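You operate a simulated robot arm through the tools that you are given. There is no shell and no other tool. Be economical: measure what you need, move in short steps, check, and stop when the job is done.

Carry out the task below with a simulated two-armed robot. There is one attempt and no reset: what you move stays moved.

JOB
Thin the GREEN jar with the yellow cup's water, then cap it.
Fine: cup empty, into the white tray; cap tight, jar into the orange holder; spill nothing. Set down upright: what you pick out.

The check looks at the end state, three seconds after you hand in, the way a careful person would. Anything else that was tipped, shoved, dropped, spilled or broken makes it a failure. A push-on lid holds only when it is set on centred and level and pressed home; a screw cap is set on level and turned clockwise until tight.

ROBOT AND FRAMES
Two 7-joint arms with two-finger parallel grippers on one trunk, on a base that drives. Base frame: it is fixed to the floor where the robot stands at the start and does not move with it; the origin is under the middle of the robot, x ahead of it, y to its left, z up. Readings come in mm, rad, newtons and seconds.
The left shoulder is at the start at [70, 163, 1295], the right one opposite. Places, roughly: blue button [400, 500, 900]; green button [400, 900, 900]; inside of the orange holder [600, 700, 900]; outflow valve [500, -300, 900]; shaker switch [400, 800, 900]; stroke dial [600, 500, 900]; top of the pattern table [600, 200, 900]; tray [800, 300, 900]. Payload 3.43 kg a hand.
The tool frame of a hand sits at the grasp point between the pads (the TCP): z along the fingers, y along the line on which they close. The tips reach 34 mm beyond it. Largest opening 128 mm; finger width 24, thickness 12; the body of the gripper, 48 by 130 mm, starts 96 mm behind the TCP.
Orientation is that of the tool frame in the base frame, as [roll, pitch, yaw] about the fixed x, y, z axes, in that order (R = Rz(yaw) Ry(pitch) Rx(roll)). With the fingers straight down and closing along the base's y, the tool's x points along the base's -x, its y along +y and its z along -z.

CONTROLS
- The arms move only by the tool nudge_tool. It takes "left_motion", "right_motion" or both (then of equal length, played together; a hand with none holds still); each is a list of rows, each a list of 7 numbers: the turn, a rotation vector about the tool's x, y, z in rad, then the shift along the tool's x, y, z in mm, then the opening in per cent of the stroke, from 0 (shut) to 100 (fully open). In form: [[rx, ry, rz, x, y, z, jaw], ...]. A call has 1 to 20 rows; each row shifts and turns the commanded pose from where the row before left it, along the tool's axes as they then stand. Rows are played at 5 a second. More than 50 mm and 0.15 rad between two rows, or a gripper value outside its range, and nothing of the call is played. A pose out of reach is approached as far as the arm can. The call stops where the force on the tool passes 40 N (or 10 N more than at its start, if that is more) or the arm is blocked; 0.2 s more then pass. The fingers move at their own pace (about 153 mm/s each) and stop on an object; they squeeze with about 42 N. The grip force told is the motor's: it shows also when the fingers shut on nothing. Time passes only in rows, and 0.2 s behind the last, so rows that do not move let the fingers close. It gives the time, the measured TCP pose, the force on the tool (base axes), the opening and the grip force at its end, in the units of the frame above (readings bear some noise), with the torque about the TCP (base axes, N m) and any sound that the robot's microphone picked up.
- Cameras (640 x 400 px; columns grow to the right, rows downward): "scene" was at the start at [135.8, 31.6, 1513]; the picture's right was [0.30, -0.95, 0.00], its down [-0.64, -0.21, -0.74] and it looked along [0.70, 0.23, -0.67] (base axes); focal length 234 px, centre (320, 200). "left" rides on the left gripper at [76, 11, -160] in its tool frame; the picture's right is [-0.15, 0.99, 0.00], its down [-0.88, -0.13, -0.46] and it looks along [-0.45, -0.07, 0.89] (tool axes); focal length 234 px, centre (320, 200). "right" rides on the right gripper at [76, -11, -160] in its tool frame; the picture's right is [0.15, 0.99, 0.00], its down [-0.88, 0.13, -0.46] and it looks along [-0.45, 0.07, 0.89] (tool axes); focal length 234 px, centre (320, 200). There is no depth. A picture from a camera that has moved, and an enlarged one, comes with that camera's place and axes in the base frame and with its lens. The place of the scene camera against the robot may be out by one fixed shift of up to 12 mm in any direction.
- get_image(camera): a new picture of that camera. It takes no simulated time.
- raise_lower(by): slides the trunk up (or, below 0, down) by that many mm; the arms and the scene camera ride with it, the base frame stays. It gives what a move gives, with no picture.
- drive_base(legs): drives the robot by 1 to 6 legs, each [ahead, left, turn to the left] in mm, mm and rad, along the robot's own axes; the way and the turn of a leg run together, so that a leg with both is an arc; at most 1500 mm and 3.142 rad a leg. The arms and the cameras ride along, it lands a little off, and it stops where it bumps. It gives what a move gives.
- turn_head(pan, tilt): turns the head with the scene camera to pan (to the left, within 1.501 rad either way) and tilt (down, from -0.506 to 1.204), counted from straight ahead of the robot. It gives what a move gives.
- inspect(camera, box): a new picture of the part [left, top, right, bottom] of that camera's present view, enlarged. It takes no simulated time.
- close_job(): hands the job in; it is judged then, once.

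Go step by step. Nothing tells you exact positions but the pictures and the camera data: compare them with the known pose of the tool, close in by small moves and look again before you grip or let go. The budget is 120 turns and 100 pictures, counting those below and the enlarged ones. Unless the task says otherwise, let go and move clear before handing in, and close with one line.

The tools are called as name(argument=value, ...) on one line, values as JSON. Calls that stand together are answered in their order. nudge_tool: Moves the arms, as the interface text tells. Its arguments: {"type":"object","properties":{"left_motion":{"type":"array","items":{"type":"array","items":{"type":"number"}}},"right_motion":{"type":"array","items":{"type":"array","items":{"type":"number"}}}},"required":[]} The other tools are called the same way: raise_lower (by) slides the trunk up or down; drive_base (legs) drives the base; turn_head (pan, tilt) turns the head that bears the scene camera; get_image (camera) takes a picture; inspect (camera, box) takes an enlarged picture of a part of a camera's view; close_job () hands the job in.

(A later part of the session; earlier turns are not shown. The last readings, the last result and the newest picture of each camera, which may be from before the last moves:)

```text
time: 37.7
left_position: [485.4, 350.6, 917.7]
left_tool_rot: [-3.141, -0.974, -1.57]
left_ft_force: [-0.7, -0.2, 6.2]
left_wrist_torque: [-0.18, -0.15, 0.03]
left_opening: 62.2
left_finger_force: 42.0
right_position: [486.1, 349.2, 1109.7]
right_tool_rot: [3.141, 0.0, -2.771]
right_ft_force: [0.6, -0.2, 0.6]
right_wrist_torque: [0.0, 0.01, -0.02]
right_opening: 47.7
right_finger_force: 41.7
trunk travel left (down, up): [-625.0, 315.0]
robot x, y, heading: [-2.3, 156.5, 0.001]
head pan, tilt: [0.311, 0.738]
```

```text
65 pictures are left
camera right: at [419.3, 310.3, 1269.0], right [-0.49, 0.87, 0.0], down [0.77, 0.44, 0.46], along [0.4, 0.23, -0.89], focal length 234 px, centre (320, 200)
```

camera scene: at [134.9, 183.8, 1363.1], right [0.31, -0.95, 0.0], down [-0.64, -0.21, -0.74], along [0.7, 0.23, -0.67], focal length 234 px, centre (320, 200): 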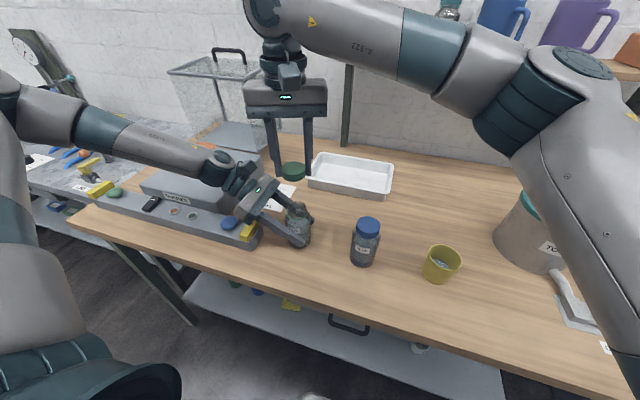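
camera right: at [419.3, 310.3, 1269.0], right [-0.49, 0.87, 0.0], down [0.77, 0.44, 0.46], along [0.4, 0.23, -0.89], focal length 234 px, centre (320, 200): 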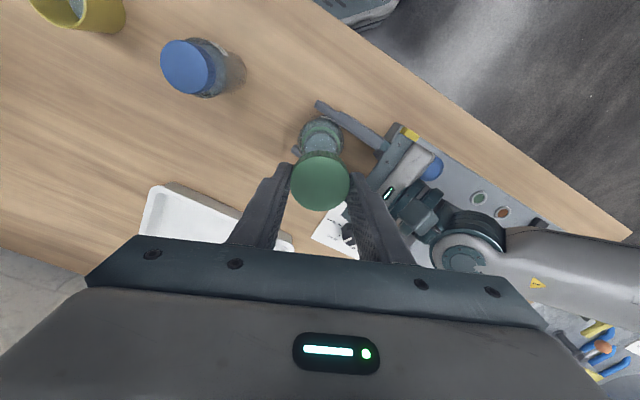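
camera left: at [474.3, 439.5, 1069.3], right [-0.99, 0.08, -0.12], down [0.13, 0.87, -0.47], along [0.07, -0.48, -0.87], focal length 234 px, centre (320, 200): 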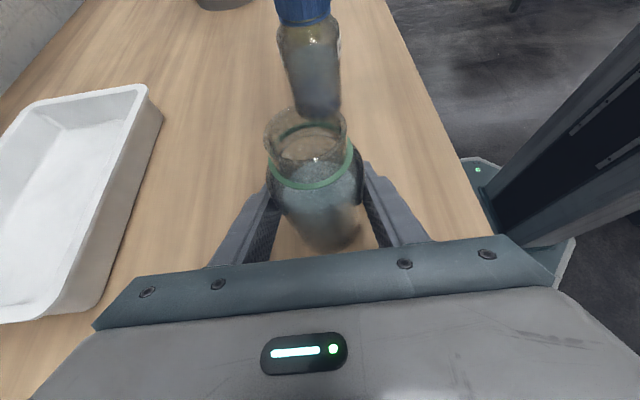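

The cap is off and held level. I'll set it down in the open area around (590, 180), lowering most of the way first.

nudge_tool(right_motion=[[0, 0, 0, -7.1, -39.1, 0, 30], [0, 0, 0, -7.1, -39.1, 0, 30], [0, 0, 0, -7.1, -39.1, 0, 30], [0, 0, 0, -7.1, -39.1, 0, 30], [0, 0, 0, -7.2, -39, 0, 30], [0, 0, 0, 0, 0, 36, 30], [0, 0, 0, 0, 0, 36, 30], [0, 0, 0, 0, 0, 36, 30], [0, 0, 0, 0, 0, 36, 30], [0, 0, 0, 0, 0, 26, 30]])

get_image(camera="scene")

inspect(camera="scene", box=[320, 160, 480, 260])

```text
time: 39.9
left_position: [484.7, 350.2, 918.5]
left_tool_rot: [-3.139, -0.975, -1.569]
left_ft_force: [-0.5, -1.1, 2.3]
left_wrist_torque: [-0.22, -0.04, -0.05]
left_opening: 62.3
left_finger_force: 41.9
right_position: [588.6, 180.2, 936.1]
right_tool_rot: [3.141, -0.001, -2.77]
right_ft_force: [0.2, -0.1, -0.2]
right_wrist_torque: [0.01, 0.02, 0.01]
right_opening: 47.8
right_finger_force: 42.2
trunk travel left (down, up): [-625.0, 315.0]
robot x, y, heading: [0.2, 154.0, 0.003]
head pan, tilt: [0.311, 0.738]
```

```text
64 pictures are left
camera scene: at [135.5, 183.9, 1363.1], right [0.31, -0.95, 0.0], down [-0.64, -0.21, -0.74], along [0.7, 0.23, -0.67], focal length 234 px, centre (320, 200)
```

scene: 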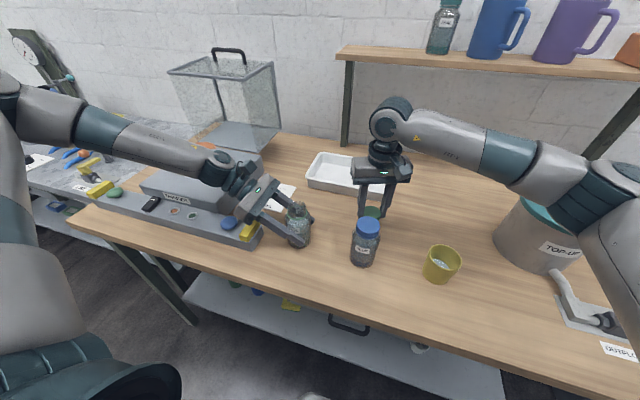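

```text
4.00 times, centred on (400, 210) of scene
camera zoom: at [135.5, 183.9, 1363.1], right [0.31, -0.95, 0.0], down [-0.64, -0.21, -0.74], along [0.7, 0.23, -0.67], focal length 934 px, centre (0, 160)
```

zoom: 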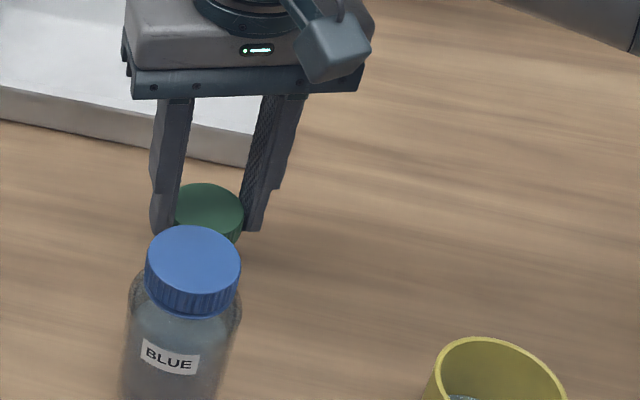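

Lowering slowly to the table.

nudge_tool(right_motion=[[0, 0, 0, 0, 0, 5, 30], [0, 0, 0, 0, 0, 5, 30], [0, 0, 0, 0, 0, 5, 30], [0, 0, 0, 0, 0, 4, 30], [0, 0, 0, 0, 0, 3, 30], [0, 0, 0, 0, 0, 0, 30]])

inspect(camera="left", box=[200, 0, 400, 125])

```text
time: 41.3
left_position: [485.4, 349.7, 918.7]
left_tool_rot: [3.142, -0.974, -1.57]
left_ft_force: [-0.7, -0.8, 2.6]
left_wrist_torque: [-0.14, -0.02, -0.04]
left_opening: 62.1
left_finger_force: 41.3
right_position: [588.2, 179.4, 917.4]
right_tool_rot: [-3.141, -0.001, -2.771]
right_ft_force: [-0.5, 0.5, 0.4]
right_wrist_torque: [-0.04, 0.04, 0.02]
right_opening: 47.8
right_finger_force: 42.1
trunk travel left (down, up): [-625.0, 315.0]
robot x, y, heading: [-2.7, 152.1, 0.001]
head pan, tilt: [0.311, 0.738]
```

```text
3.20 times, centred on (300, 62) of left
camera zoom: at [474.6, 439.6, 1069.3], right [-0.99, 0.08, -0.12], down [0.13, 0.87, -0.47], along [0.07, -0.48, -0.87], focal length 749 px, centre (384, 640)
```

zoom: 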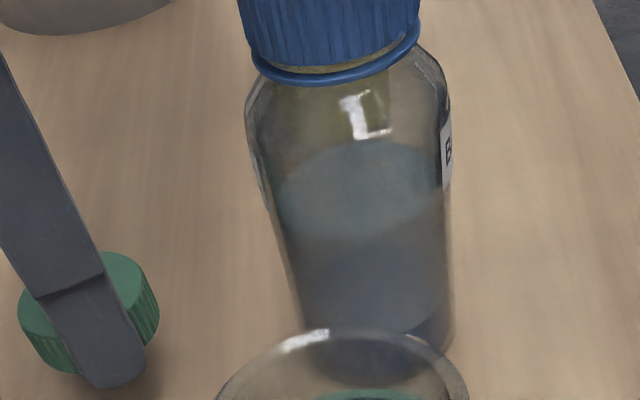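

Not touching yet; continuing down in small steps.

nudge_tool(right_motion=[[0, 0, 0, 0, 0, 3, 30], [0, 0, 0, 0, 0, 3, 30], [0, 0, 0, 0, 0, 2, 30], [0, 0, 0, 0, 0, 0, 30]])

```text
time: 42.3
left_position: [485.0, 350.8, 918.0]
left_tool_rot: [3.14, -0.974, -1.571]
left_ft_force: [-0.8, -0.7, 2.6]
left_wrist_torque: [-0.11, 0.0, -0.01]
left_opening: 62.0
left_finger_force: 41.8
right_position: [589.1, 179.9, 908.2]
right_tool_rot: [-3.141, 0.0, -2.77]
right_ft_force: [0.1, 0.7, -0.4]
right_wrist_torque: [-0.01, 0.02, 0.01]
right_opening: 48.3
right_finger_force: 42.2
trunk travel left (down, up): [-625.0, 315.0]
robot x, y, heading: [0.8, 152.6, -0.002]
head pan, tilt: [0.311, 0.738]
```

nudge_tool(right_motion=[[0, 0, 0, 0, 0, 1.5, 30], [0, 0, 0, 0, 0, 1.5, 30], [0, 0, 0, 0, 0, 1, 30], [0, 0, 0, 0, 0, 0, 30]])

inspect(camera="left", box=[180, 50, 300, 125])

```text
time: 43.3
left_position: [484.4, 350.5, 917.5]
left_tool_rot: [3.141, -0.974, -1.572]
left_ft_force: [-1.4, -0.4, 1.5]
left_wrist_torque: [-0.13, -0.03, -0.02]
left_opening: 62.0
left_finger_force: 41.8
right_position: [590.2, 179.4, 904.4]
right_tool_rot: [3.141, 0.0, -2.772]
right_ft_force: [-0.2, -0.1, 0.5]
right_wrist_torque: [0.0, -0.03, 0.0]
right_opening: 47.9
right_finger_force: 42.2
trunk travel left (down, up): [-625.0, 315.0]
robot x, y, heading: [0.2, 151.2, 0.002]
head pan, tilt: [0.311, 0.738]
```

```text
5.33 times, centred on (240, 88) of left
camera zoom: at [474.6, 439.6, 1069.2], right [-0.99, 0.08, -0.12], down [0.13, 0.87, -0.47], along [0.07, -0.48, -0.87], focal length 1249 px, centre (747, 800)
```

zoom: 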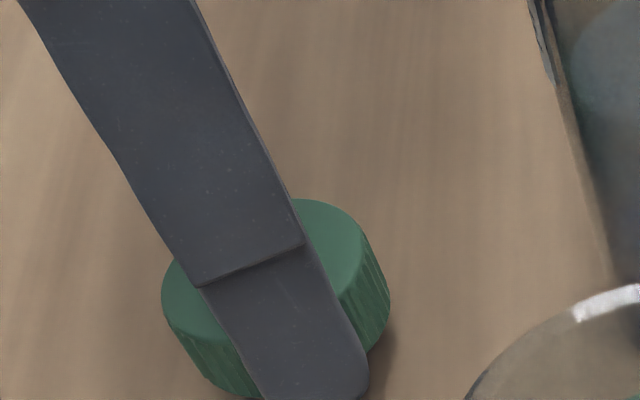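

nudge_tool(right_motion=[[0, 0, 0, 0, 0, 1.5, 30], [0, 0, 0, 0, 0, 1.5, 30], [0, 0, 0, 0, 0, 0, 30]])

```text
time: 44.1
left_position: [485.7, 350.3, 918.4]
left_tool_rot: [-3.141, -0.973, -1.57]
left_ft_force: [-1.3, 0.1, 2.0]
left_wrist_torque: [-0.08, -0.02, -0.04]
left_opening: 62.1
left_finger_force: 42.0
right_position: [590.5, 179.2, 900.9]
right_tool_rot: [3.141, 0.001, -2.772]
right_ft_force: [0.5, -0.1, 0.6]
right_wrist_torque: [0.04, -0.01, -0.01]
right_opening: 47.9
right_finger_force: 41.9
trunk travel left (down, up): [-625.0, 315.0]
robot x, y, heading: [0.6, 154.9, 0.001]
head pan, tilt: [0.311, 0.738]
```

nudge_tool(right_motion=[[0, 0, 0, 0, 0, 1.5, 30], [0, 0, 0, 0, 0, 1.5, 30], [0, 0, 0, 0, 0, 0, 30]])

inspect(camera="left", box=[180, 60, 300, 135])

```text
time: 44.9
left_position: [486.1, 350.2, 917.9]
left_tool_rot: [3.141, -0.974, -1.57]
left_ft_force: [-0.9, 0.0, 1.8]
left_wrist_torque: [-0.09, -0.04, -0.01]
left_opening: 62.2
left_finger_force: 42.5
right_position: [589.9, 181.7, 899.0]
right_tool_rot: [-3.141, 0.002, -2.772]
right_ft_force: [-0.3, -0.1, -1.0]
right_wrist_torque: [-0.02, 0.03, 0.02]
right_opening: 47.7
right_finger_force: 42.2
trunk travel left (down, up): [-625.0, 315.0]
robot x, y, heading: [-1.6, 154.9, 0.001]
head pan, tilt: [0.311, 0.738]
```

```text
5.33 times, centred on (240, 98) of left
camera zoom: at [474.7, 439.7, 1069.2], right [-0.99, 0.08, -0.12], down [0.13, 0.87, -0.47], along [0.07, -0.48, -0.87], focal length 1249 px, centre (747, 747)
```

zoom: 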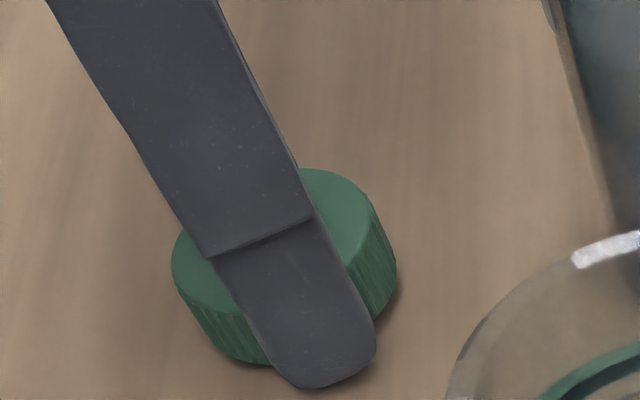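

Shadows show the gap closing. A few more small steps.

nudge_tool(right_motion=[[0, 0, 0, 0, 0, 1, 30], [0, 0, 0, 0, 0, 1, 30], [0, 0, 0, 0, 0, 1, 30], [0, 0, 0, 0, 0, 0, 30]])

```text
time: 45.9
left_position: [484.9, 350.9, 918.8]
left_tool_rot: [3.141, -0.974, -1.571]
left_ft_force: [-0.8, -0.2, 1.9]
left_wrist_torque: [-0.08, -0.03, -0.05]
left_opening: 62.2
left_finger_force: 41.9
right_position: [589.2, 180.5, 894.5]
right_tool_rot: [-3.14, 0.0, -2.772]
right_ft_force: [-0.3, -0.1, -0.6]
right_wrist_torque: [0.0, -0.03, 0.0]
right_opening: 48.1
right_finger_force: 42.0
trunk travel left (down, up): [-625.0, 315.0]
robot x, y, heading: [-2.4, 152.1, 0.001]
head pan, tilt: [0.311, 0.738]
```

nudge_tool(right_motion=[[0, 0, 0, 0, 0, 1, 30], [0, 0, 0, 0, 0, 1, 30], [0, 0, 0, 0, 0, 1, 30], [0, 0, 0, 0, 0, 1, 30], [0, 0, 0, 0, 0, 0, 30]])

inspect(camera="left", box=[180, 60, 300, 135])

```text
time: 47.1
left_position: [483.6, 349.8, 920.5]
left_tool_rot: [-3.138, -0.975, -1.573]
left_ft_force: [0.2, -0.6, -0.6]
left_wrist_torque: [-0.04, 0.01, 0.0]
left_opening: 62.0
left_finger_force: 41.9
right_position: [590.1, 180.2, 893.9]
right_tool_rot: [-3.141, 0.004, -2.772]
right_ft_force: [-1.1, -4.1, 26.9]
right_wrist_torque: [-0.02, 0.4, 0.32]
right_opening: 47.9
right_finger_force: 41.6
trunk travel left (down, up): [-625.0, 315.0]
robot x, y, heading: [-1.6, 152.6, -0.001]
head pan, tilt: [0.311, 0.738]
```

```text
5.33 times, centred on (240, 98) of left
camera zoom: at [472.9, 439.1, 1070.4], right [-0.99, 0.08, -0.12], down [0.13, 0.87, -0.47], along [0.07, -0.48, -0.87], focal length 1249 px, centre (747, 747)
```

zoom: 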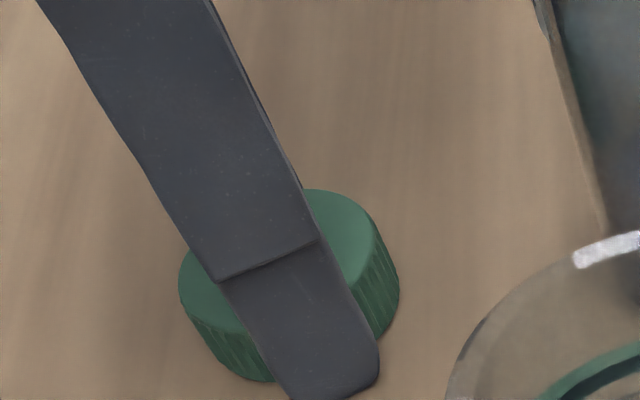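

Contact: the fingertips are on the table at about z 860. I'll ease up slightly, release the cap and rise.

nudge_tool(right_motion=[[0, 0, 0, 0, 0, -2.5, 30], [0, 0, 0, 0, 0, 0, 45], [0, 0, 0, 0, 0, 0, 60], [0, 0, 0, 0, 0, 0, 75], [0, 0, 0, 0, 0, -20, 75], [0, 0, 0, 0, 0, -30, 75], [0, 0, 0, 0, 0, -40, 75], [0, 0, 0, 0, 0, -40, 75]])

get_image(camera="right")

inspect(camera="left", box=[160, 50, 360, 175])

```text
time: 48.9
left_position: [484.9, 351.2, 919.6]
left_tool_rot: [-3.14, -0.973, -1.57]
left_ft_force: [-1.9, 1.8, 2.6]
left_wrist_torque: [0.02, -0.09, 0.03]
left_opening: 62.1
left_finger_force: 42.1
right_position: [591.4, 183.4, 1025.8]
right_tool_rot: [-3.138, -0.001, -2.772]
right_ft_force: [0.8, 0.6, 0.6]
right_wrist_torque: [-0.01, -0.02, 0.03]
right_opening: 96.1
right_finger_force: 0.0
trunk travel left (down, up): [-625.0, 315.0]
robot x, y, heading: [1.5, 154.8, 0.005]
head pan, tilt: [0.311, 0.738]
```

```text
58 pictures are left
camera right: at [524.3, 145.2, 1186.1], right [-0.49, 0.87, 0.0], down [0.77, 0.44, 0.46], along [0.4, 0.22, -0.89], focal length 234 px, centre (320, 200)
```

right: 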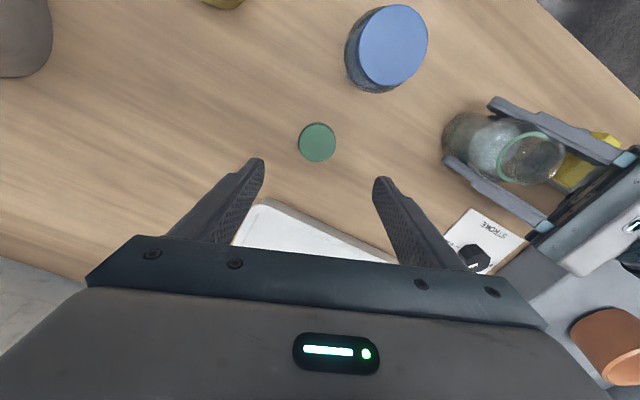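

```text
3.20 times, centred on (260, 112) of left
camera zoom: at [474.5, 440.0, 1069.2], right [-0.99, 0.08, -0.12], down [0.13, 0.87, -0.47], along [0.07, -0.48, -0.87], focal length 749 px, centre (512, 480)
```

zoom: 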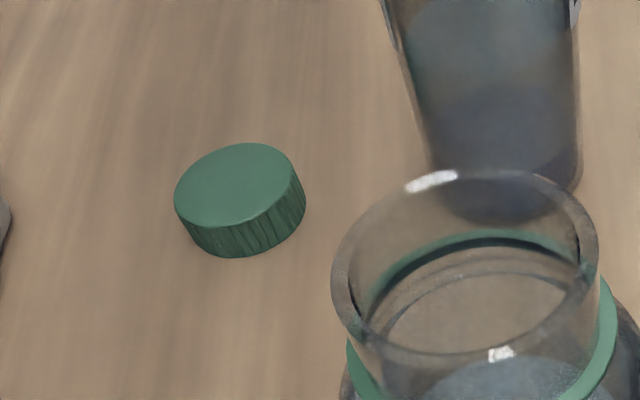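

The cap stands upright on the table at about (590, 180). Next I take the right hand up and over toward the cup, turning it so it can point forward with its camera on top, which leaves roll range for pouring.

nudge_tool(right_motion=[[0, 0, 0, 0, 0, -45, 100], [0, 0, 0, 0, 0, -45, 100], [0, 0, 0, 39.6, -23.9, -3, 100], [0, 0, 0, 39.6, -23.9, -3, 100], [0, 0, 0, 39.6, -23.9, -3, 100], [0, 0, 0, 39.6, -23.9, -3, 100], [0, 0, 0, 39.4, -23.8, -2, 100], [0, 0, 0.146, 0, 0, 0, 100], [0, 0, 0.146, 0, 0, 0, 100], [0, 0, 0.146, 0, 0, 0, 100], [0, 0, 0.146, 0, 0, 0, 100], [0, 0, 0.146, 0, 0, 0, 100], [0, 0, 0.146, 0, 0, 0, 100], [0, 0, 0.146, 0, 0, 0, 100], [0, 0, 0.146, 0, 0, 0, 100], [0, 0, 0.146, 0, 0, 0, 100], [0, 0, 0.146, 0, 0, 0, 100], [0, 0, 0.146, 0, 0, 0, 100], [0, 0, 0.146, 0, 0, 0, 100], [0, 0, 0.146, 0, 0, 0, 100]])

nudge_tool(right_motion=[[0, 0, 0.146, 0, 0, 0, 100], [0, 0, 0.146, 0, 0, 0, 100], [0, 0, 0.146, 0, 0, 0, 100], [0, 0, 0.146, 0, 0, 0, 100], [0, 0, 0.146, 0, 0, 0, 100], [0, 0, 0.146, 0, 0, 0, 100], [0, 0, 0.146, 0, 0, 0, 100], [0, 0, 0.146, 0, 0, 0, 100], [0, 0, 0.146, 0, 0, 0, 100], [0, 0, 0.146, 0, 0, 0, 100], [0, 0, 0.146, 0, 0, 0, 100]])

get_image(camera="right")

```text
time: 53.1
left_position: [485.6, 352.4, 919.2]
left_tool_rot: [3.141, -0.973, -1.571]
left_ft_force: [0.9, -0.1, 2.3]
left_wrist_torque: [-0.06, -0.17, 0.05]
left_opening: 62.4
left_finger_force: 41.8
right_position: [449.4, -1.9, 1126.5]
right_tool_rot: [-3.141, 0.0, 1.611]
right_ft_force: [0.0, 0.2, 0.5]
right_wrist_torque: [-0.01, 0.0, -0.01]
right_opening: 127.8
right_finger_force: 0.1
trunk travel left (down, up): [-625.0, 315.0]
robot x, y, heading: [0.1, 152.5, 0.004]
head pan, tilt: [0.311, 0.738]
```

```text
time: 55.5
left_position: [485.8, 350.9, 919.2]
left_tool_rot: [3.14, -0.973, -1.57]
left_ft_force: [1.4, 0.4, 2.6]
left_wrist_torque: [-0.12, -0.16, 0.03]
left_opening: 62.2
left_finger_force: 41.7
right_position: [449.9, -1.5, 1128.1]
right_tool_rot: [-3.141, -0.001, 0.003]
right_ft_force: [0.2, -0.5, 0.1]
right_wrist_torque: [0.0, -0.02, -0.02]
right_opening: 128.1
right_finger_force: 0.0
trunk travel left (down, up): [-625.0, 315.0]
robot x, y, heading: [-0.9, 153.9, 0.003]
head pan, tilt: [0.311, 0.738]
```

```text
56 pictures are left
camera right: at [526.1, 8.9, 1288.3], right [0.15, -0.99, 0.0], down [-0.88, -0.13, 0.46], along [-0.45, -0.07, -0.89], focal length 234 px, centre (320, 200)
```

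right: 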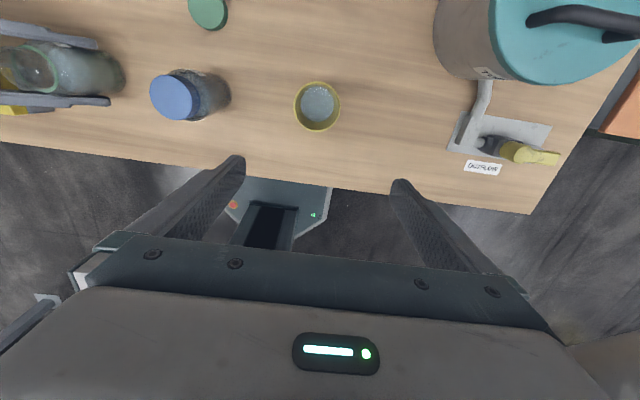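

The cup is near x≈490, y≈9. Now I tilt the right hand to point forward and down, and look again to get the cup height.

nudge_tool(right_motion=[[0, 0.139, 0, 0, 0, 0, 100], [0, 0.139, 0, 0, 0, 0, 100], [0, 0.139, 0, 0, 0, 0, 100], [0, 0.139, 0, 0, 0, 0, 100], [0, 0.139, 0, 0, 0, 0, 100], [0, 0.139, 0, 0, 0, 0, 100], [0, 0.139, 0, 0, 0, 0, 100], [0, 0, 0, 0, 0, 0, 100]])

get_image(camera="right")

get_image(camera="scene")

```text
time: 57.3
left_position: [485.0, 350.2, 918.6]
left_tool_rot: [-3.141, -0.975, -1.568]
left_ft_force: [0.0, -0.6, 1.5]
left_wrist_torque: [-0.13, -0.06, 0.04]
left_opening: 62.3
left_finger_force: 41.8
right_position: [509.8, 23.8, 1170.7]
right_tool_rot: [3.14, -0.971, 0.007]
right_ft_force: [0.9, 0.2, 1.3]
right_wrist_torque: [0.04, -0.01, 0.0]
right_opening: 127.8
right_finger_force: 0.1
right hand out of reach, approached as far as the arm can: row 5, 6, 7
trunk travel left (down, up): [-625.0, 315.0]
robot x, y, heading: [1.3, 151.9, -0.001]
head pan, tilt: [0.311, 0.738]
```

```text
55 pictures are left
camera right: at [420.6, 34.1, 1323.9], right [0.09, -0.99, 0.12], down [-0.87, -0.14, -0.47], along [0.48, -0.07, -0.87], focal length 234 px, centre (320, 200)
```

right: 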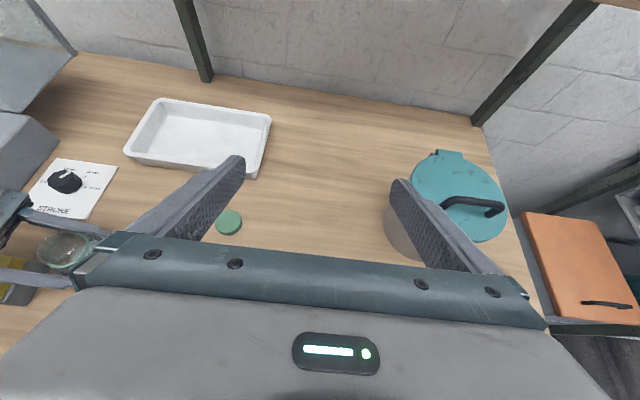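

```text
54 pictures are left
camera scene: at [135.3, 183.9, 1363.1], right [0.31, -0.95, 0.0], down [-0.64, -0.21, -0.74], along [0.7, 0.23, -0.67], focal length 234 px, centre (320, 200)
```

scene: 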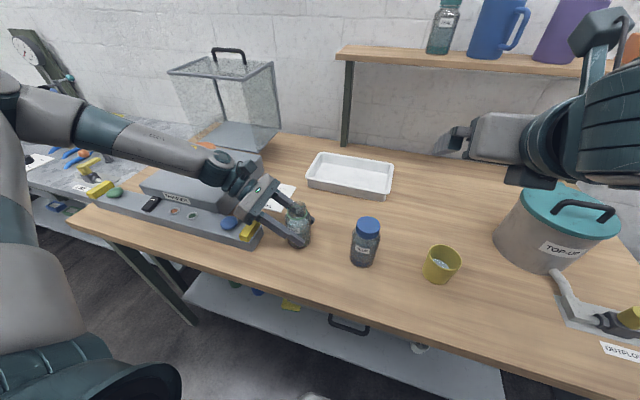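

The forward-pointing pose is too cramped this close to the body. I'll use the mirrored pose instead, with the right hand pointing left (+y) and pouring by rolling toward −x over the jar. First I undo the tilt and turn 90°.

nudge_tool(right_motion=[[0, -0.139, 0, 0, 0, 0, 100], [0, -0.139, 0, 0, 0, 0, 100], [0, -0.139, 0, 0, 0, 0, 100], [0, -0.139, 0, 0, 0, 0, 100], [0, -0.139, 0, 0, 0, 0, 100], [0, -0.139, 0, 0, 0, 0, 100], [0, -0.137, 0, 0, 0, 0, 100], [0, 0, -0.143, 0, 0, 0, 100], [0, 0, -0.143, 0, 0, 0, 100], [0, 0, -0.143, 0, 0, 0, 100], [0, 0, -0.143, 0, 0, 0, 100], [0, 0, -0.143, 0, 0, 0, 100], [0, 0, -0.143, 0, 0, 0, 100], [0, 0, -0.143, 0, 0, 0, 100], [0, 0, -0.143, 0, 0, 0, 100], [0, 0, -0.143, 0, 0, 0, 100], [0, 0, -0.143, 0, 0, 0, 100], [0, 0, -0.141, 0, 0, 0, 100]])

```text
time: 61.1
left_position: [484.9, 350.3, 918.3]
left_tool_rot: [-3.141, -0.973, -1.57]
left_ft_force: [-0.7, -0.8, 0.6]
left_wrist_torque: [-0.09, -0.02, -0.07]
left_opening: 62.0
left_finger_force: 41.6
right_position: [509.5, 23.8, 1170.6]
right_tool_rot: [3.139, 0.0, 1.577]
right_ft_force: [-0.5, 0.2, -0.4]
right_wrist_torque: [0.01, -0.01, -0.02]
right_opening: 128.0
right_finger_force: 0.0
trunk travel left (down, up): [-625.0, 315.0]
robot x, y, heading: [-1.5, 149.4, 0.002]
head pan, tilt: [0.311, 0.738]
```

I'll move to a pre-grasp point right and behind the cup, at yaw 65° so the arm stays clear of the pot, then tilt 45°.

nudge_tool(right_motion=[[0, 0, 0, -24.8, -14.5, 25, 100], [0, 0, 0, -24.8, -14.5, 25, 100], [0, 0, 0, -24.8, -14.5, 25, 100], [0, 0, 0, -24.8, -14.5, 25, 100], [0, 0, 0.1477, 0, 0, 0, 100], [0, 0, 0.1477, 0, 0, 0, 100], [0, 0, 0.1477, 0, 0, 0, 100], [0, 0.131, 0, 0, 0, 0, 100], [0, 0.131, 0, 0, 0, 0, 100], [0, 0.131, 0, 0, 0, 0, 100], [0, 0.131, 0, 0, 0, 0, 100], [0, 0.131, 0, 0, 0, 0, 100], [0, 0.13, 0, 0, 0, 0, 100], [0, 0, 0, 0, 0, 0, 100]])

get_image(camera="right")

get_image(camera="scene")

```text
time: 64.1
left_position: [485.0, 350.2, 918.8]
left_tool_rot: [-3.142, -0.976, -1.569]
left_ft_force: [-0.3, -0.7, -0.6]
left_wrist_torque: [-0.07, -0.05, -0.03]
left_opening: 62.1
left_finger_force: 42.7
right_position: [452.6, -75.7, 1070.9]
right_tool_rot: [3.138, -0.788, 1.137]
right_ft_force: [-0.4, 0.4, -0.1]
right_wrist_torque: [0.01, -0.01, 0.01]
right_opening: 127.9
right_finger_force: 0.1
trunk travel left (down, up): [-625.0, 315.0]
robot x, y, heading: [0.2, 153.0, 0.005]
head pan, tilt: [0.311, 0.738]
```

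```text
53 pictures are left
camera right: at [417.5, -125.6, 1237.5], right [0.94, -0.33, 0.11], down [-0.28, -0.91, -0.3], along [0.19, 0.25, -0.95], focal length 234 px, centre (320, 200)
```

right: 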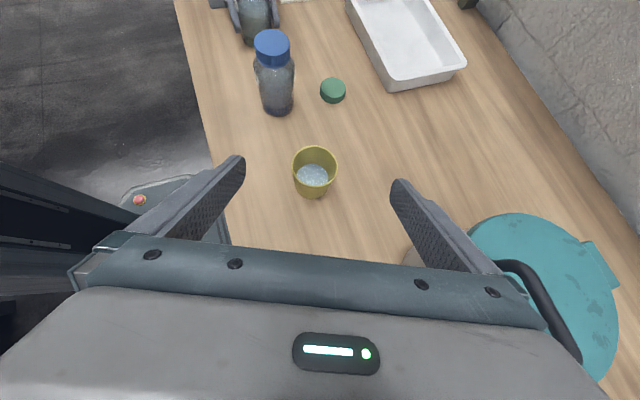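

```text
52 pictures are left
camera scene: at [135.7, 184.4, 1363.1], right [0.31, -0.95, 0.0], down [-0.64, -0.21, -0.74], along [0.7, 0.23, -0.67], focal length 234 px, centre (320, 200)
```

scene: 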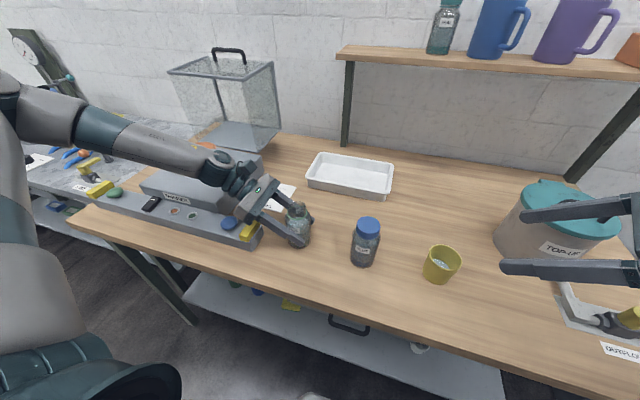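

The cup is at about (492, 7), rim at about 930, 67 mm across the rim. I'll descend to the pre-grasp line and re-measure.

nudge_tool(right_motion=[[0, 0, 0, -17.6, 0.6, 27.4, 100], [0, 0, 0, -17.6, 0.6, 27.4, 100], [0, 0, 0, -17.6, 0.6, 27.4, 100], [0, 0, 0, 0, 0, 0, 100]])

get_image(camera="right")

inspect(camera="right", box=[230, 80, 410, 192])

```text
time: 65.1
left_position: [485.2, 350.4, 919.7]
left_tool_rot: [-3.141, -0.974, -1.57]
left_ft_force: [-0.8, 0.2, -0.4]
left_wrist_torque: [-0.04, -0.05, 0.02]
left_opening: 62.1
left_finger_force: 42.2
right_position: [461.6, -57.5, 974.6]
right_tool_rot: [3.138, -0.785, 1.134]
right_ft_force: [-0.5, -0.2, -0.4]
right_wrist_torque: [-0.02, -0.03, 0.02]
right_opening: 128.3
right_finger_force: 0.1
trunk travel left (down, up): [-625.0, 315.0]
robot x, y, heading: [1.1, 153.6, 0.002]
head pan, tilt: [0.311, 0.738]
```

```text
51 pictures are left
camera right: at [425.4, -107.1, 1141.3], right [0.94, -0.33, 0.11], down [-0.28, -0.91, -0.3], along [0.19, 0.25, -0.95], focal length 234 px, centre (320, 200)
```

right: 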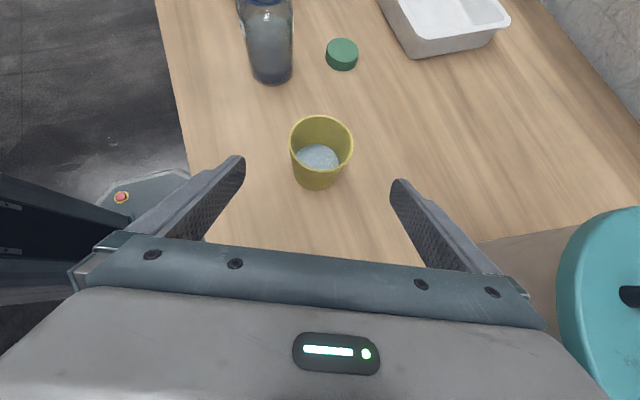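

```text
3.56 times, centred on (320, 136) of right
camera zoom: at [425.4, -107.1, 1141.3], right [0.94, -0.33, 0.11], down [-0.28, -0.91, -0.3], along [0.19, 0.25, -0.95], focal length 833 px, centre (320, 428)
```

zoom: 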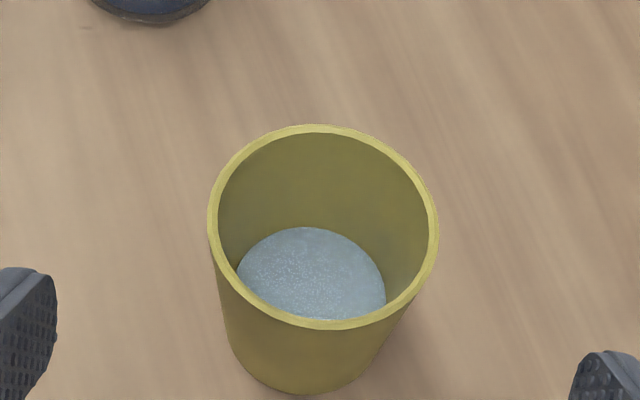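

The cup is confirmed at about (491, 6.5) with the fingers lined up. I'll advance 99 mm and close on it.

nudge_tool(right_motion=[[0, 0, 0, 0.1, 0, 25, 100], [0, 0, 0, 0.1, 0, 25, 100], [0, 0, 0, 0.1, -0.1, 25, 100], [0, 0, 0, 0.1, -0.1, 24, 100], [0, 0, 0, 0, 0, 0, 70], [0, 0, 0, 0, 0, 0, 55], [0, 0, 0, 0, 0, 0, 40], [0, 0, 0, 0, 0, 0, 25], [0, 0, 0, 0, 0, 0, 25]])

get_image(camera="right")

inspect(camera="scene", box=[380, 200, 540, 300])

```text
time: 67.1
left_position: [486.3, 350.7, 917.3]
left_tool_rot: [3.142, -0.975, -1.568]
left_ft_force: [0.2, -0.2, 1.3]
left_wrist_torque: [-0.06, -0.11, -0.02]
left_opening: 61.9
left_finger_force: 41.7
right_position: [492.1, 8.7, 907.9]
right_tool_rot: [3.139, -0.785, 1.134]
right_ft_force: [0.8, 0.5, 0.4]
right_wrist_torque: [0.03, 0.0, 0.02]
right_opening: 70.8
right_finger_force: 42.5
trunk travel left (down, up): [-625.0, 315.0]
robot x, y, heading: [2.0, 154.5, 0.007]
head pan, tilt: [0.311, 0.738]
```

```text
49 pictures are left
camera right: at [456.5, -41.9, 1073.9], right [0.94, -0.33, 0.1], down [-0.28, -0.91, -0.3], along [0.19, 0.25, -0.95], focal length 234 px, centre (320, 200)
```

right: 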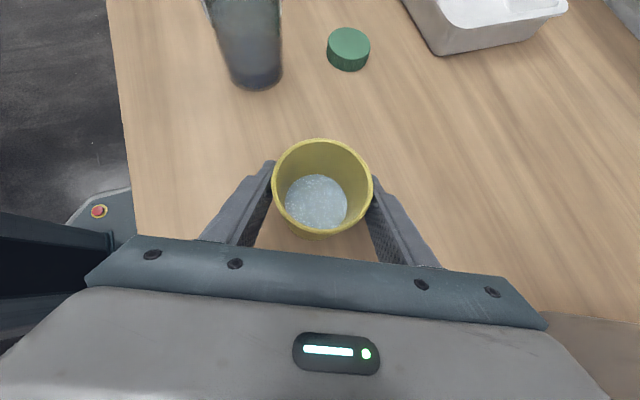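

```text
4.00 times, centred on (460, 250) of scene
camera zoom: at [135.6, 184.0, 1363.0], right [0.31, -0.95, 0.0], down [-0.64, -0.21, -0.74], along [0.7, 0.23, -0.67], focal length 934 px, centre (-240, 0)
```

zoom: 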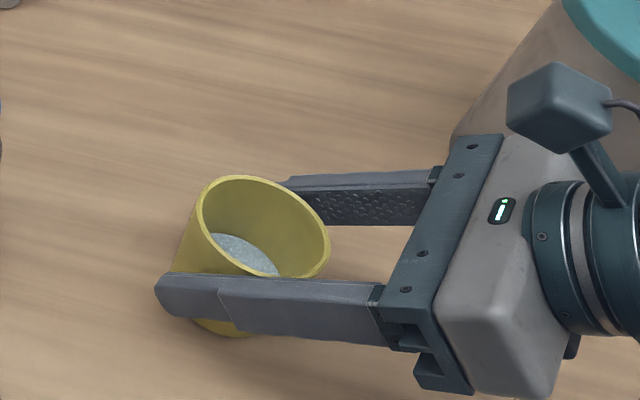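

The cup is held, but a lower grip with a flatter hand will pour much more cleanly. While it's still on the table, I'll open, flatten to 20°, lower 14 mm and regrip.

nudge_tool(right_motion=[[0, 0, 0, 0, 0, 0, 75], [0, 0, 0, 0, 0, 0, 100], [0, 0, 0, 0, 0, 0, 100], [0, 0.146, 0, 0, 0, 0, 100], [0, 0.145, 0, 0, 0, 0, 100], [0, 0.145, 0, 0, 0, 0, 100], [0, 0, 0, -6.6, 0, 2.4, 100], [0, 0, 0, -6.6, 0, 2.4, 100], [0, 0, 0, 0, 0, 0, 100]])

get_image(camera="right")

inspect(camera="scene", box=[380, 200, 540, 300])

```text
time: 69.1
left_position: [485.3, 350.8, 919.1]
left_tool_rot: [3.141, -0.974, -1.57]
left_ft_force: [-1.4, 1.5, 0.6]
left_wrist_torque: [-0.06, 0.03, 0.01]
left_opening: 61.9
left_finger_force: 42.3
right_position: [492.4, 7.4, 891.6]
right_tool_rot: [3.137, -1.223, 1.139]
right_ft_force: [0.5, -0.6, 0.8]
right_wrist_torque: [0.01, 0.0, 0.02]
right_opening: 127.8
right_finger_force: 0.0
trunk travel left (down, up): [-625.0, 315.0]
robot x, y, heading: [0.3, 152.8, 0.004]
head pan, tilt: [0.311, 0.738]
```

```text
47 pictures are left
camera right: at [429.8, -101.1, 1017.1], right [0.92, -0.37, 0.14], down [-0.19, -0.72, -0.67], along [0.35, 0.59, -0.73], focal length 234 px, centre (320, 200)
```

right: 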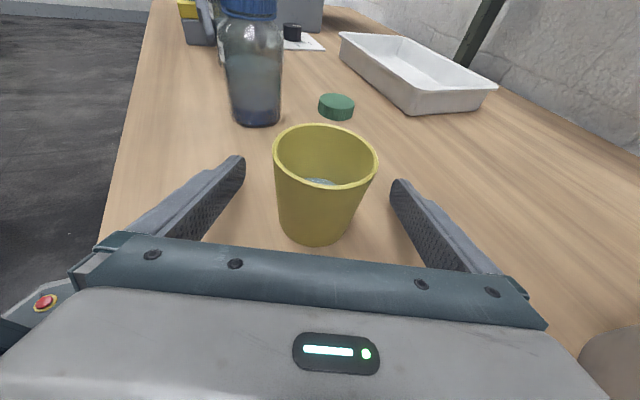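

```text
4.00 times, centred on (460, 250) of scene
camera zoom: at [135.4, 184.0, 1363.1], right [0.31, -0.95, 0.0], down [-0.64, -0.21, -0.74], along [0.7, 0.23, -0.67], focal length 934 px, centre (-240, 0)
```

zoom: 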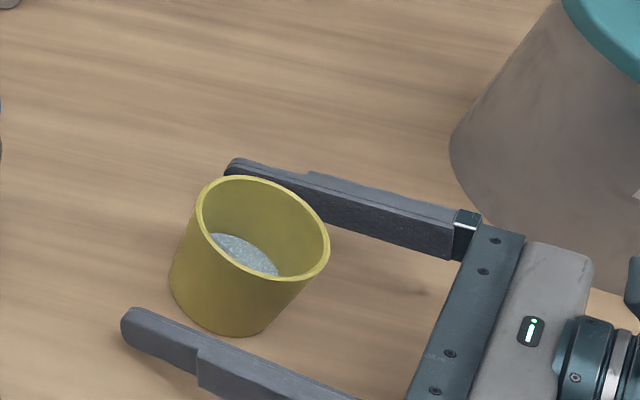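

The view confirms the cup centred between the fingers, rim about 36 mm above the TCP. Closing and lifting slowly.

nudge_tool(right_motion=[[0, 0, 0, 0, 0, 0, 70], [0, 0, 0, 0, 0, 0, 55], [0, 0, 0, 0, 0, 0, 40], [0, 0, 0, 0, 0, 0, 25], [0, 0, 0, 0, 0, 0, 25], [0, 0, 0, 4.7, 0, -1.7, 25], [0, 0, 0, 9.4, 0, -3.4, 25], [0, 0, 0, 14.1, 0, -5.1, 25], [0, 0, 0, 0, 0, 0, 25]])

get_image(camera="right")

```text
time: 71.1
left_position: [486.6, 351.2, 919.0]
left_tool_rot: [3.141, -0.973, -1.57]
left_ft_force: [-0.7, 0.5, -0.4]
left_wrist_torque: [-0.05, 0.01, -0.03]
left_opening: 62.2
left_finger_force: 42.6
right_position: [493.5, 7.2, 922.4]
right_tool_rot: [3.137, -1.22, 1.139]
right_ft_force: [0.2, -0.3, -1.0]
right_wrist_torque: [0.0, -0.02, 0.0]
right_opening: 67.2
right_finger_force: 41.6
trunk travel left (down, up): [-625.0, 315.0]
robot x, y, heading: [-2.2, 151.7, 0.001]
head pan, tilt: [0.311, 0.738]
```

```text
45 pictures are left
camera right: at [429.9, -100.7, 1047.2], right [0.92, -0.37, 0.14], down [-0.19, -0.72, -0.67], along [0.35, 0.59, -0.73], focal length 234 px, centre (320, 200)
```

right: 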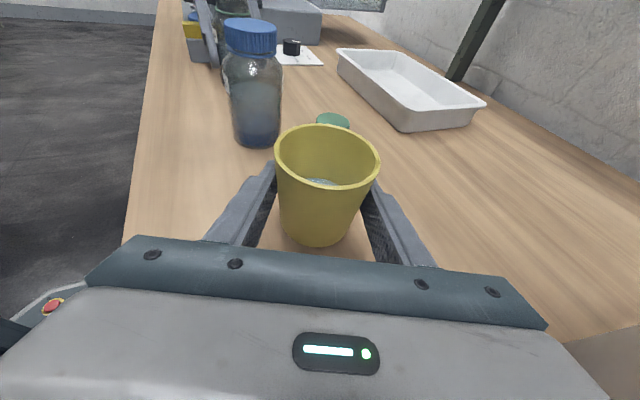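

The cup is lifted cleanly. Now I raise it above the jars, keeping it upright, and yaw to point left.

nudge_tool(right_motion=[[0, 0, 0, 15, 0, -5.5, 25], [0, 0, 0, 23.5, 0, -8.55, 25], [0, 0, 0, 23.5, 0, -8.55, 25], [0, 0, 0, 23.5, 0, -8.55, 25], [0, 0, 0, 23.5, 0, -8.55, 25], [0, 0, 0, 23.5, 0, -8.55, 25], [0, 0, 0, 12, 0, -4.3, 25], [0.0508, 0, -0.0184, 0, 0, 0, 25], [0.0761, 0, -0.0276, 0, 0, 0, 25], [0.0761, 0, -0.0276, 0, 0, 0, 25], [0.0761, 0, -0.0276, 0, 0, 0, 25], [0.0761, 0, -0.0276, 0, 0, 0, 25], [0.0508, 0, -0.0184, 0, 0, 0, 25], [0, 0, 0, 0, 0, 0, 25]])

get_image(camera="scene")

```text
time: 74.1
left_position: [486.4, 350.8, 918.7]
left_tool_rot: [-3.141, -0.974, -1.569]
left_ft_force: [-0.5, 0.8, 1.6]
left_wrist_torque: [-0.01, -0.09, 0.03]
left_opening: 62.0
left_finger_force: 42.0
right_position: [493.1, 5.7, 1075.3]
right_tool_rot: [3.14, -1.22, 1.567]
right_ft_force: [-0.2, -0.4, -1.2]
right_wrist_torque: [-0.02, -0.01, 0.02]
right_opening: 67.0
right_finger_force: 42.1
trunk travel left (down, up): [-625.0, 315.0]
robot x, y, heading: [2.9, 149.4, -0.001]
head pan, tilt: [0.311, 0.738]
```

```text
44 pictures are left
camera scene: at [135.6, 184.0, 1363.0], right [0.31, -0.95, 0.0], down [-0.64, -0.21, -0.74], along [0.7, 0.23, -0.67], focal length 234 px, centre (320, 200)
```

scene: 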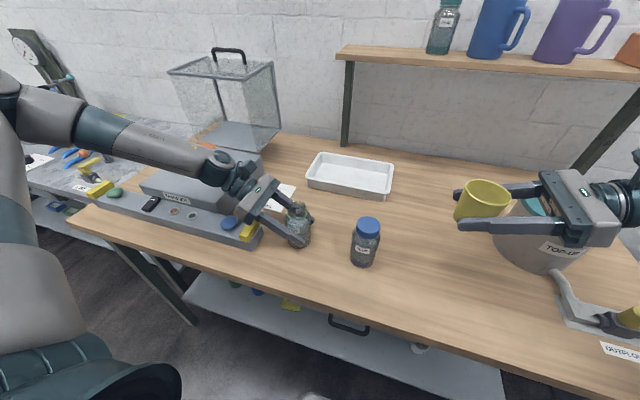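

I'll carry the cup level to the staging point right above and behind the jar, at about (570, 350, 1060).

nudge_tool(right_motion=[[0, 0, 0, 3, 2.2, 9.6, 25], [0, 0, 0, 5.7, 4.3, 18.2, 25], [0, 0, 0, 7.9, 5.9, 25.1, 25], [0, 0, 0, 7.9, 5.9, 25.1, 25], [0, 0, 0, 7.9, 5.9, 25.1, 25], [0, 0, 0, 7.9, 5.9, 25.1, 25], [0, 0, 0, 7.9, 5.9, 25.1, 25], [0, 0, 0, 7.9, 5.9, 25.1, 25], [0, 0, 0, 7.9, 5.9, 25.1, 25], [0, 0, 0, 7.9, 5.9, 25.1, 25], [0, 0, 0, 7.9, 5.9, 25.1, 25], [0, 0, 0, 7.9, 5.9, 25.1, 25], [0, 0, 0, 7.9, 5.9, 25.1, 25], [0, 0, 0, 5.2, 3.8, 16.5, 25], [0, 0, 0, 2.7, 1.8, 8.8, 25], [0, 0, 0, 0, 0, 0, 25]])

get_image(camera="right")

get_image(camera="scene")

```text
time: 77.5
left_position: [485.3, 349.5, 918.6]
left_tool_rot: [-3.141, -0.973, -1.569]
left_ft_force: [-0.4, -0.4, 1.8]
left_wrist_torque: [-0.07, -0.11, 0.0]
left_opening: 62.3
left_finger_force: 42.1
right_position: [571.8, 350.9, 1059.8]
right_tool_rot: [3.139, -1.222, 1.568]
right_ft_force: [0.7, -0.8, -0.7]
right_wrist_torque: [0.02, 0.0, 0.0]
right_opening: 66.8
right_finger_force: 41.6
trunk travel left (down, up): [-625.0, 315.0]
robot x, y, heading: [-2.7, 151.4, 0.002]
head pan, tilt: [0.311, 0.738]
```

```text
43 pictures are left
camera right: at [559.1, 225.0, 1186.3], right [0.99, 0.04, 0.14], down [0.13, -0.73, -0.67], along [0.07, 0.68, -0.73], focal length 234 px, centre (320, 200)
```

right: 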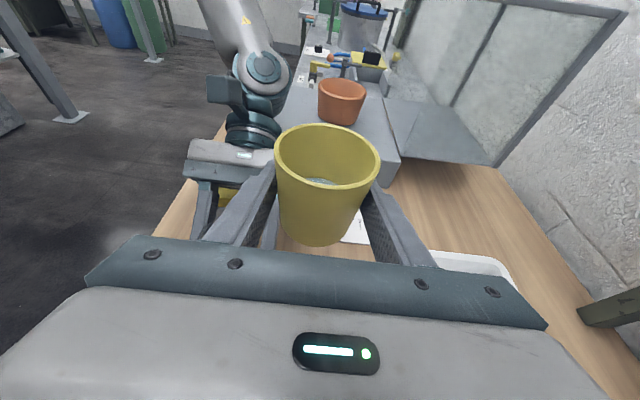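

```text
42 pictures are left
camera scene: at [135.6, 184.0, 1363.1], right [0.31, -0.95, 0.0], down [-0.64, -0.21, -0.74], along [0.7, 0.23, -0.67], focal length 234 px, centre (320, 200)
```

scene: 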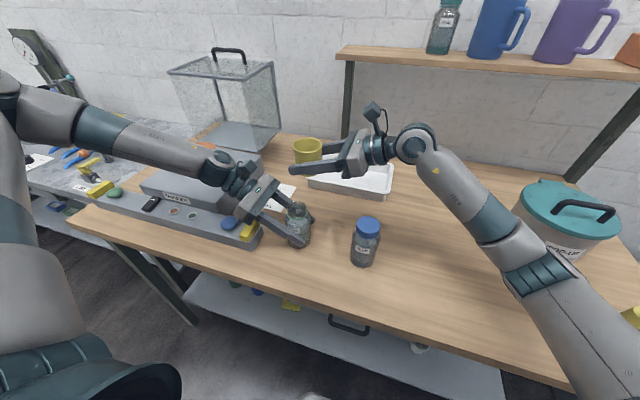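

Staged. Now I tilt 40° toward the jar (no spill expected yet) and check before moving in.

nudge_tool(right_motion=[[-0.0238, 0, -0.0656, 0, 0, 0, 25], [-0.0477, 0, -0.1312, 0, 0, 0, 25], [-0.0477, 0, -0.1312, 0, 0, 0, 25], [-0.0477, 0, -0.1312, 0, 0, 0, 25], [-0.0477, 0, -0.1312, 0, 0, 0, 25], [-0.0238, 0, -0.0656, 0, 0, 0, 25], [0, 0, 0, 0, 0, 0, 25]])

inspect(camera="scene", box=[240, 120, 400, 220])

get_image(camera="right")

```text
time: 79.1
left_position: [486.8, 350.8, 917.8]
left_tool_rot: [3.141, -0.975, -1.569]
left_ft_force: [0.4, -0.4, 1.0]
left_wrist_torque: [-0.01, -0.09, 0.01]
left_opening: 61.9
left_finger_force: 42.1
right_position: [572.1, 349.8, 1060.5]
right_tool_rot: [1.958, -0.802, 2.622]
right_ft_force: [0.5, 0.6, -0.5]
right_wrist_torque: [0.03, 0.01, -0.02]
right_opening: 66.9
right_finger_force: 42.2
trunk travel left (down, up): [-625.0, 315.0]
robot x, y, heading: [2.0, 150.5, 0.004]
head pan, tilt: [0.311, 0.738]
```

```text
4.00 times, centred on (320, 170) of scene
camera zoom: at [135.6, 184.1, 1363.1], right [0.31, -0.95, 0.0], down [-0.64, -0.21, -0.74], along [0.7, 0.23, -0.67], focal length 934 px, centre (320, 320)
```

zoom: 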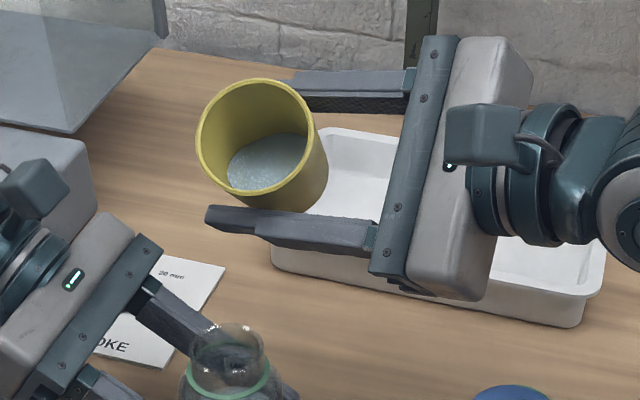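

```text
40 pictures are left
camera right: at [481.4, 225.7, 1149.6], right [0.67, 0.05, 0.74], down [0.53, -0.73, -0.43], along [0.52, 0.68, -0.51], focal length 234 px, centre (320, 200)
```

right: 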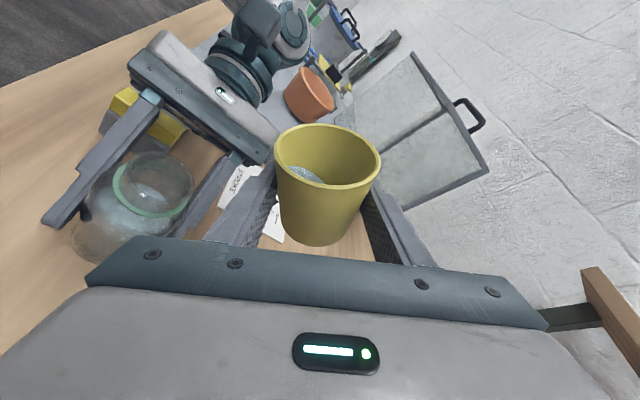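

No spill, and the motion is as planned. Now I bring the lip over the jar mouth.

nudge_tool(right_motion=[[0, 0, 0, -2, -6.2, 0.8, 25], [0, 0, 0, -3.7, -12.4, 1.5, 25], [0, 0, 0, -3.7, -12.4, 1.5, 25], [0, 0, 0, -3.7, -12.4, 1.5, 25], [0, 0, 0, -3.7, -12.4, 1.5, 25], [0, 0, 0, -1.8, -6.2, 0.7, 25], [0, 0, 0, 0, 0, 0, 25]])

inspect(camera="scene", box=[240, 140, 400, 240])

get_image(camera="left")

```text
time: 80.9
left_position: [482.6, 353.9, 919.6]
left_tool_rot: [-3.13, -0.979, -1.58]
left_ft_force: [-0.5, -2.0, 1.3]
left_wrist_torque: [-0.03, 0.11, 0.06]
left_opening: 62.0
left_finger_force: 41.8
right_position: [548.2, 348.4, 1048.2]
right_tool_rot: [1.902, -0.708, 2.649]
right_ft_force: [-0.3, -0.3, -1.3]
right_wrist_torque: [-0.02, 0.02, 0.01]
right_opening: 67.0
right_finger_force: 41.7
trunk travel left (down, up): [-625.0, 315.0]
robot x, y, heading: [1.1, 149.3, 0.002]
head pan, tilt: [0.311, 0.738]
stopped in row 7 (right hand): the arm was blocked; the commanded pose is now the measured one
```

```text
4.00 times, centred on (320, 190) of scene
camera zoom: at [128.7, 188.6, 1361.4], right [0.31, -0.95, 0.01], down [-0.64, -0.21, -0.74], along [0.71, 0.22, -0.67], focal length 934 px, centre (320, 240)
```

zoom: 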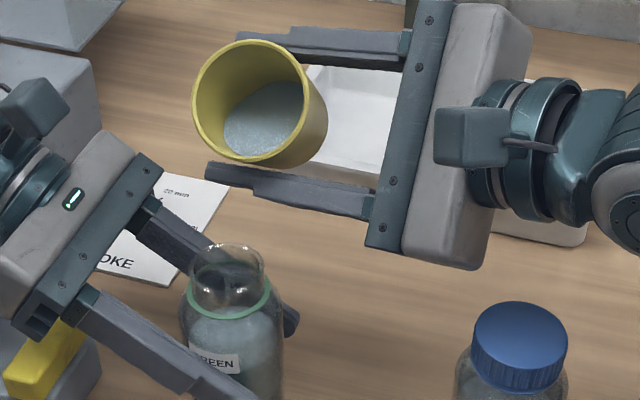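

```text
38 pictures are left
camera left: at [469.7, 443.0, 1068.8], right [-0.99, 0.08, -0.13], down [0.13, 0.87, -0.48], along [0.07, -0.49, -0.87], focal length 234 px, centre (320, 200)
```

left: 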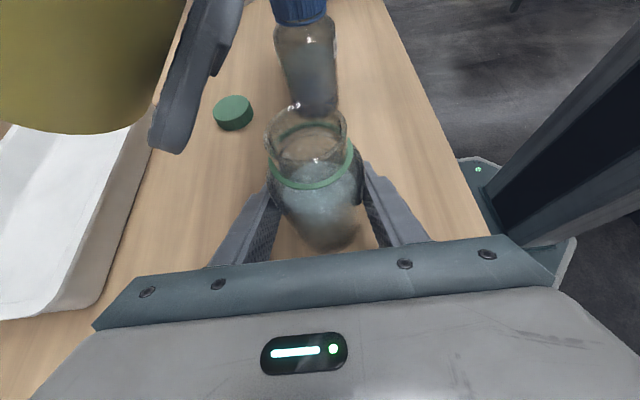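

The right arm was blocked somewhere behind the hand. I need to see what it touches.

turn_head(pan=-0.3, tilt=0.85)

get_image(camera="scene")

```text
time: 82.0
left_position: [483.0, 352.9, 922.0]
left_tool_rot: [-3.132, -0.976, -1.576]
left_ft_force: [-0.3, 0.9, -2.9]
left_wrist_torque: [0.01, 0.01, 0.02]
left_opening: 62.2
left_finger_force: 42.5
right_position: [548.5, 348.2, 1047.5]
right_tool_rot: [1.904, -0.712, 2.65]
right_ft_force: [0.5, -0.1, -0.5]
right_wrist_torque: [-0.02, 0.0, 0.0]
right_opening: 66.9
right_finger_force: 41.5
trunk travel left (down, up): [-625.0, 315.0]
robot x, y, heading: [2.8, 153.1, 0.004]
head pan, tilt: [-0.3, 0.85]
```

```text
37 pictures are left
camera scene: at [126.0, 139.2, 1354.8], right [-0.29, -0.96, 0.0], down [-0.72, 0.22, -0.66], along [0.63, -0.2, -0.75], focal length 234 px, centre (320, 200)
```

scene: 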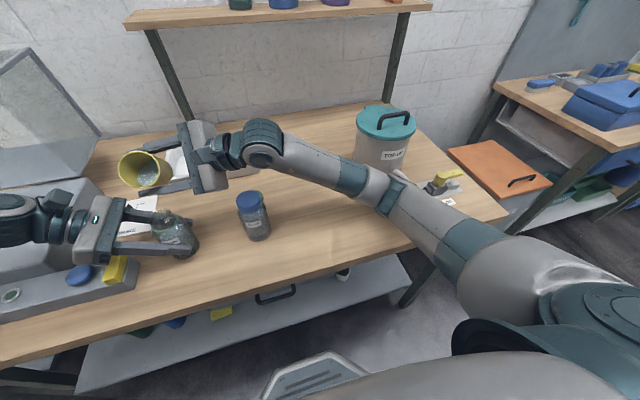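

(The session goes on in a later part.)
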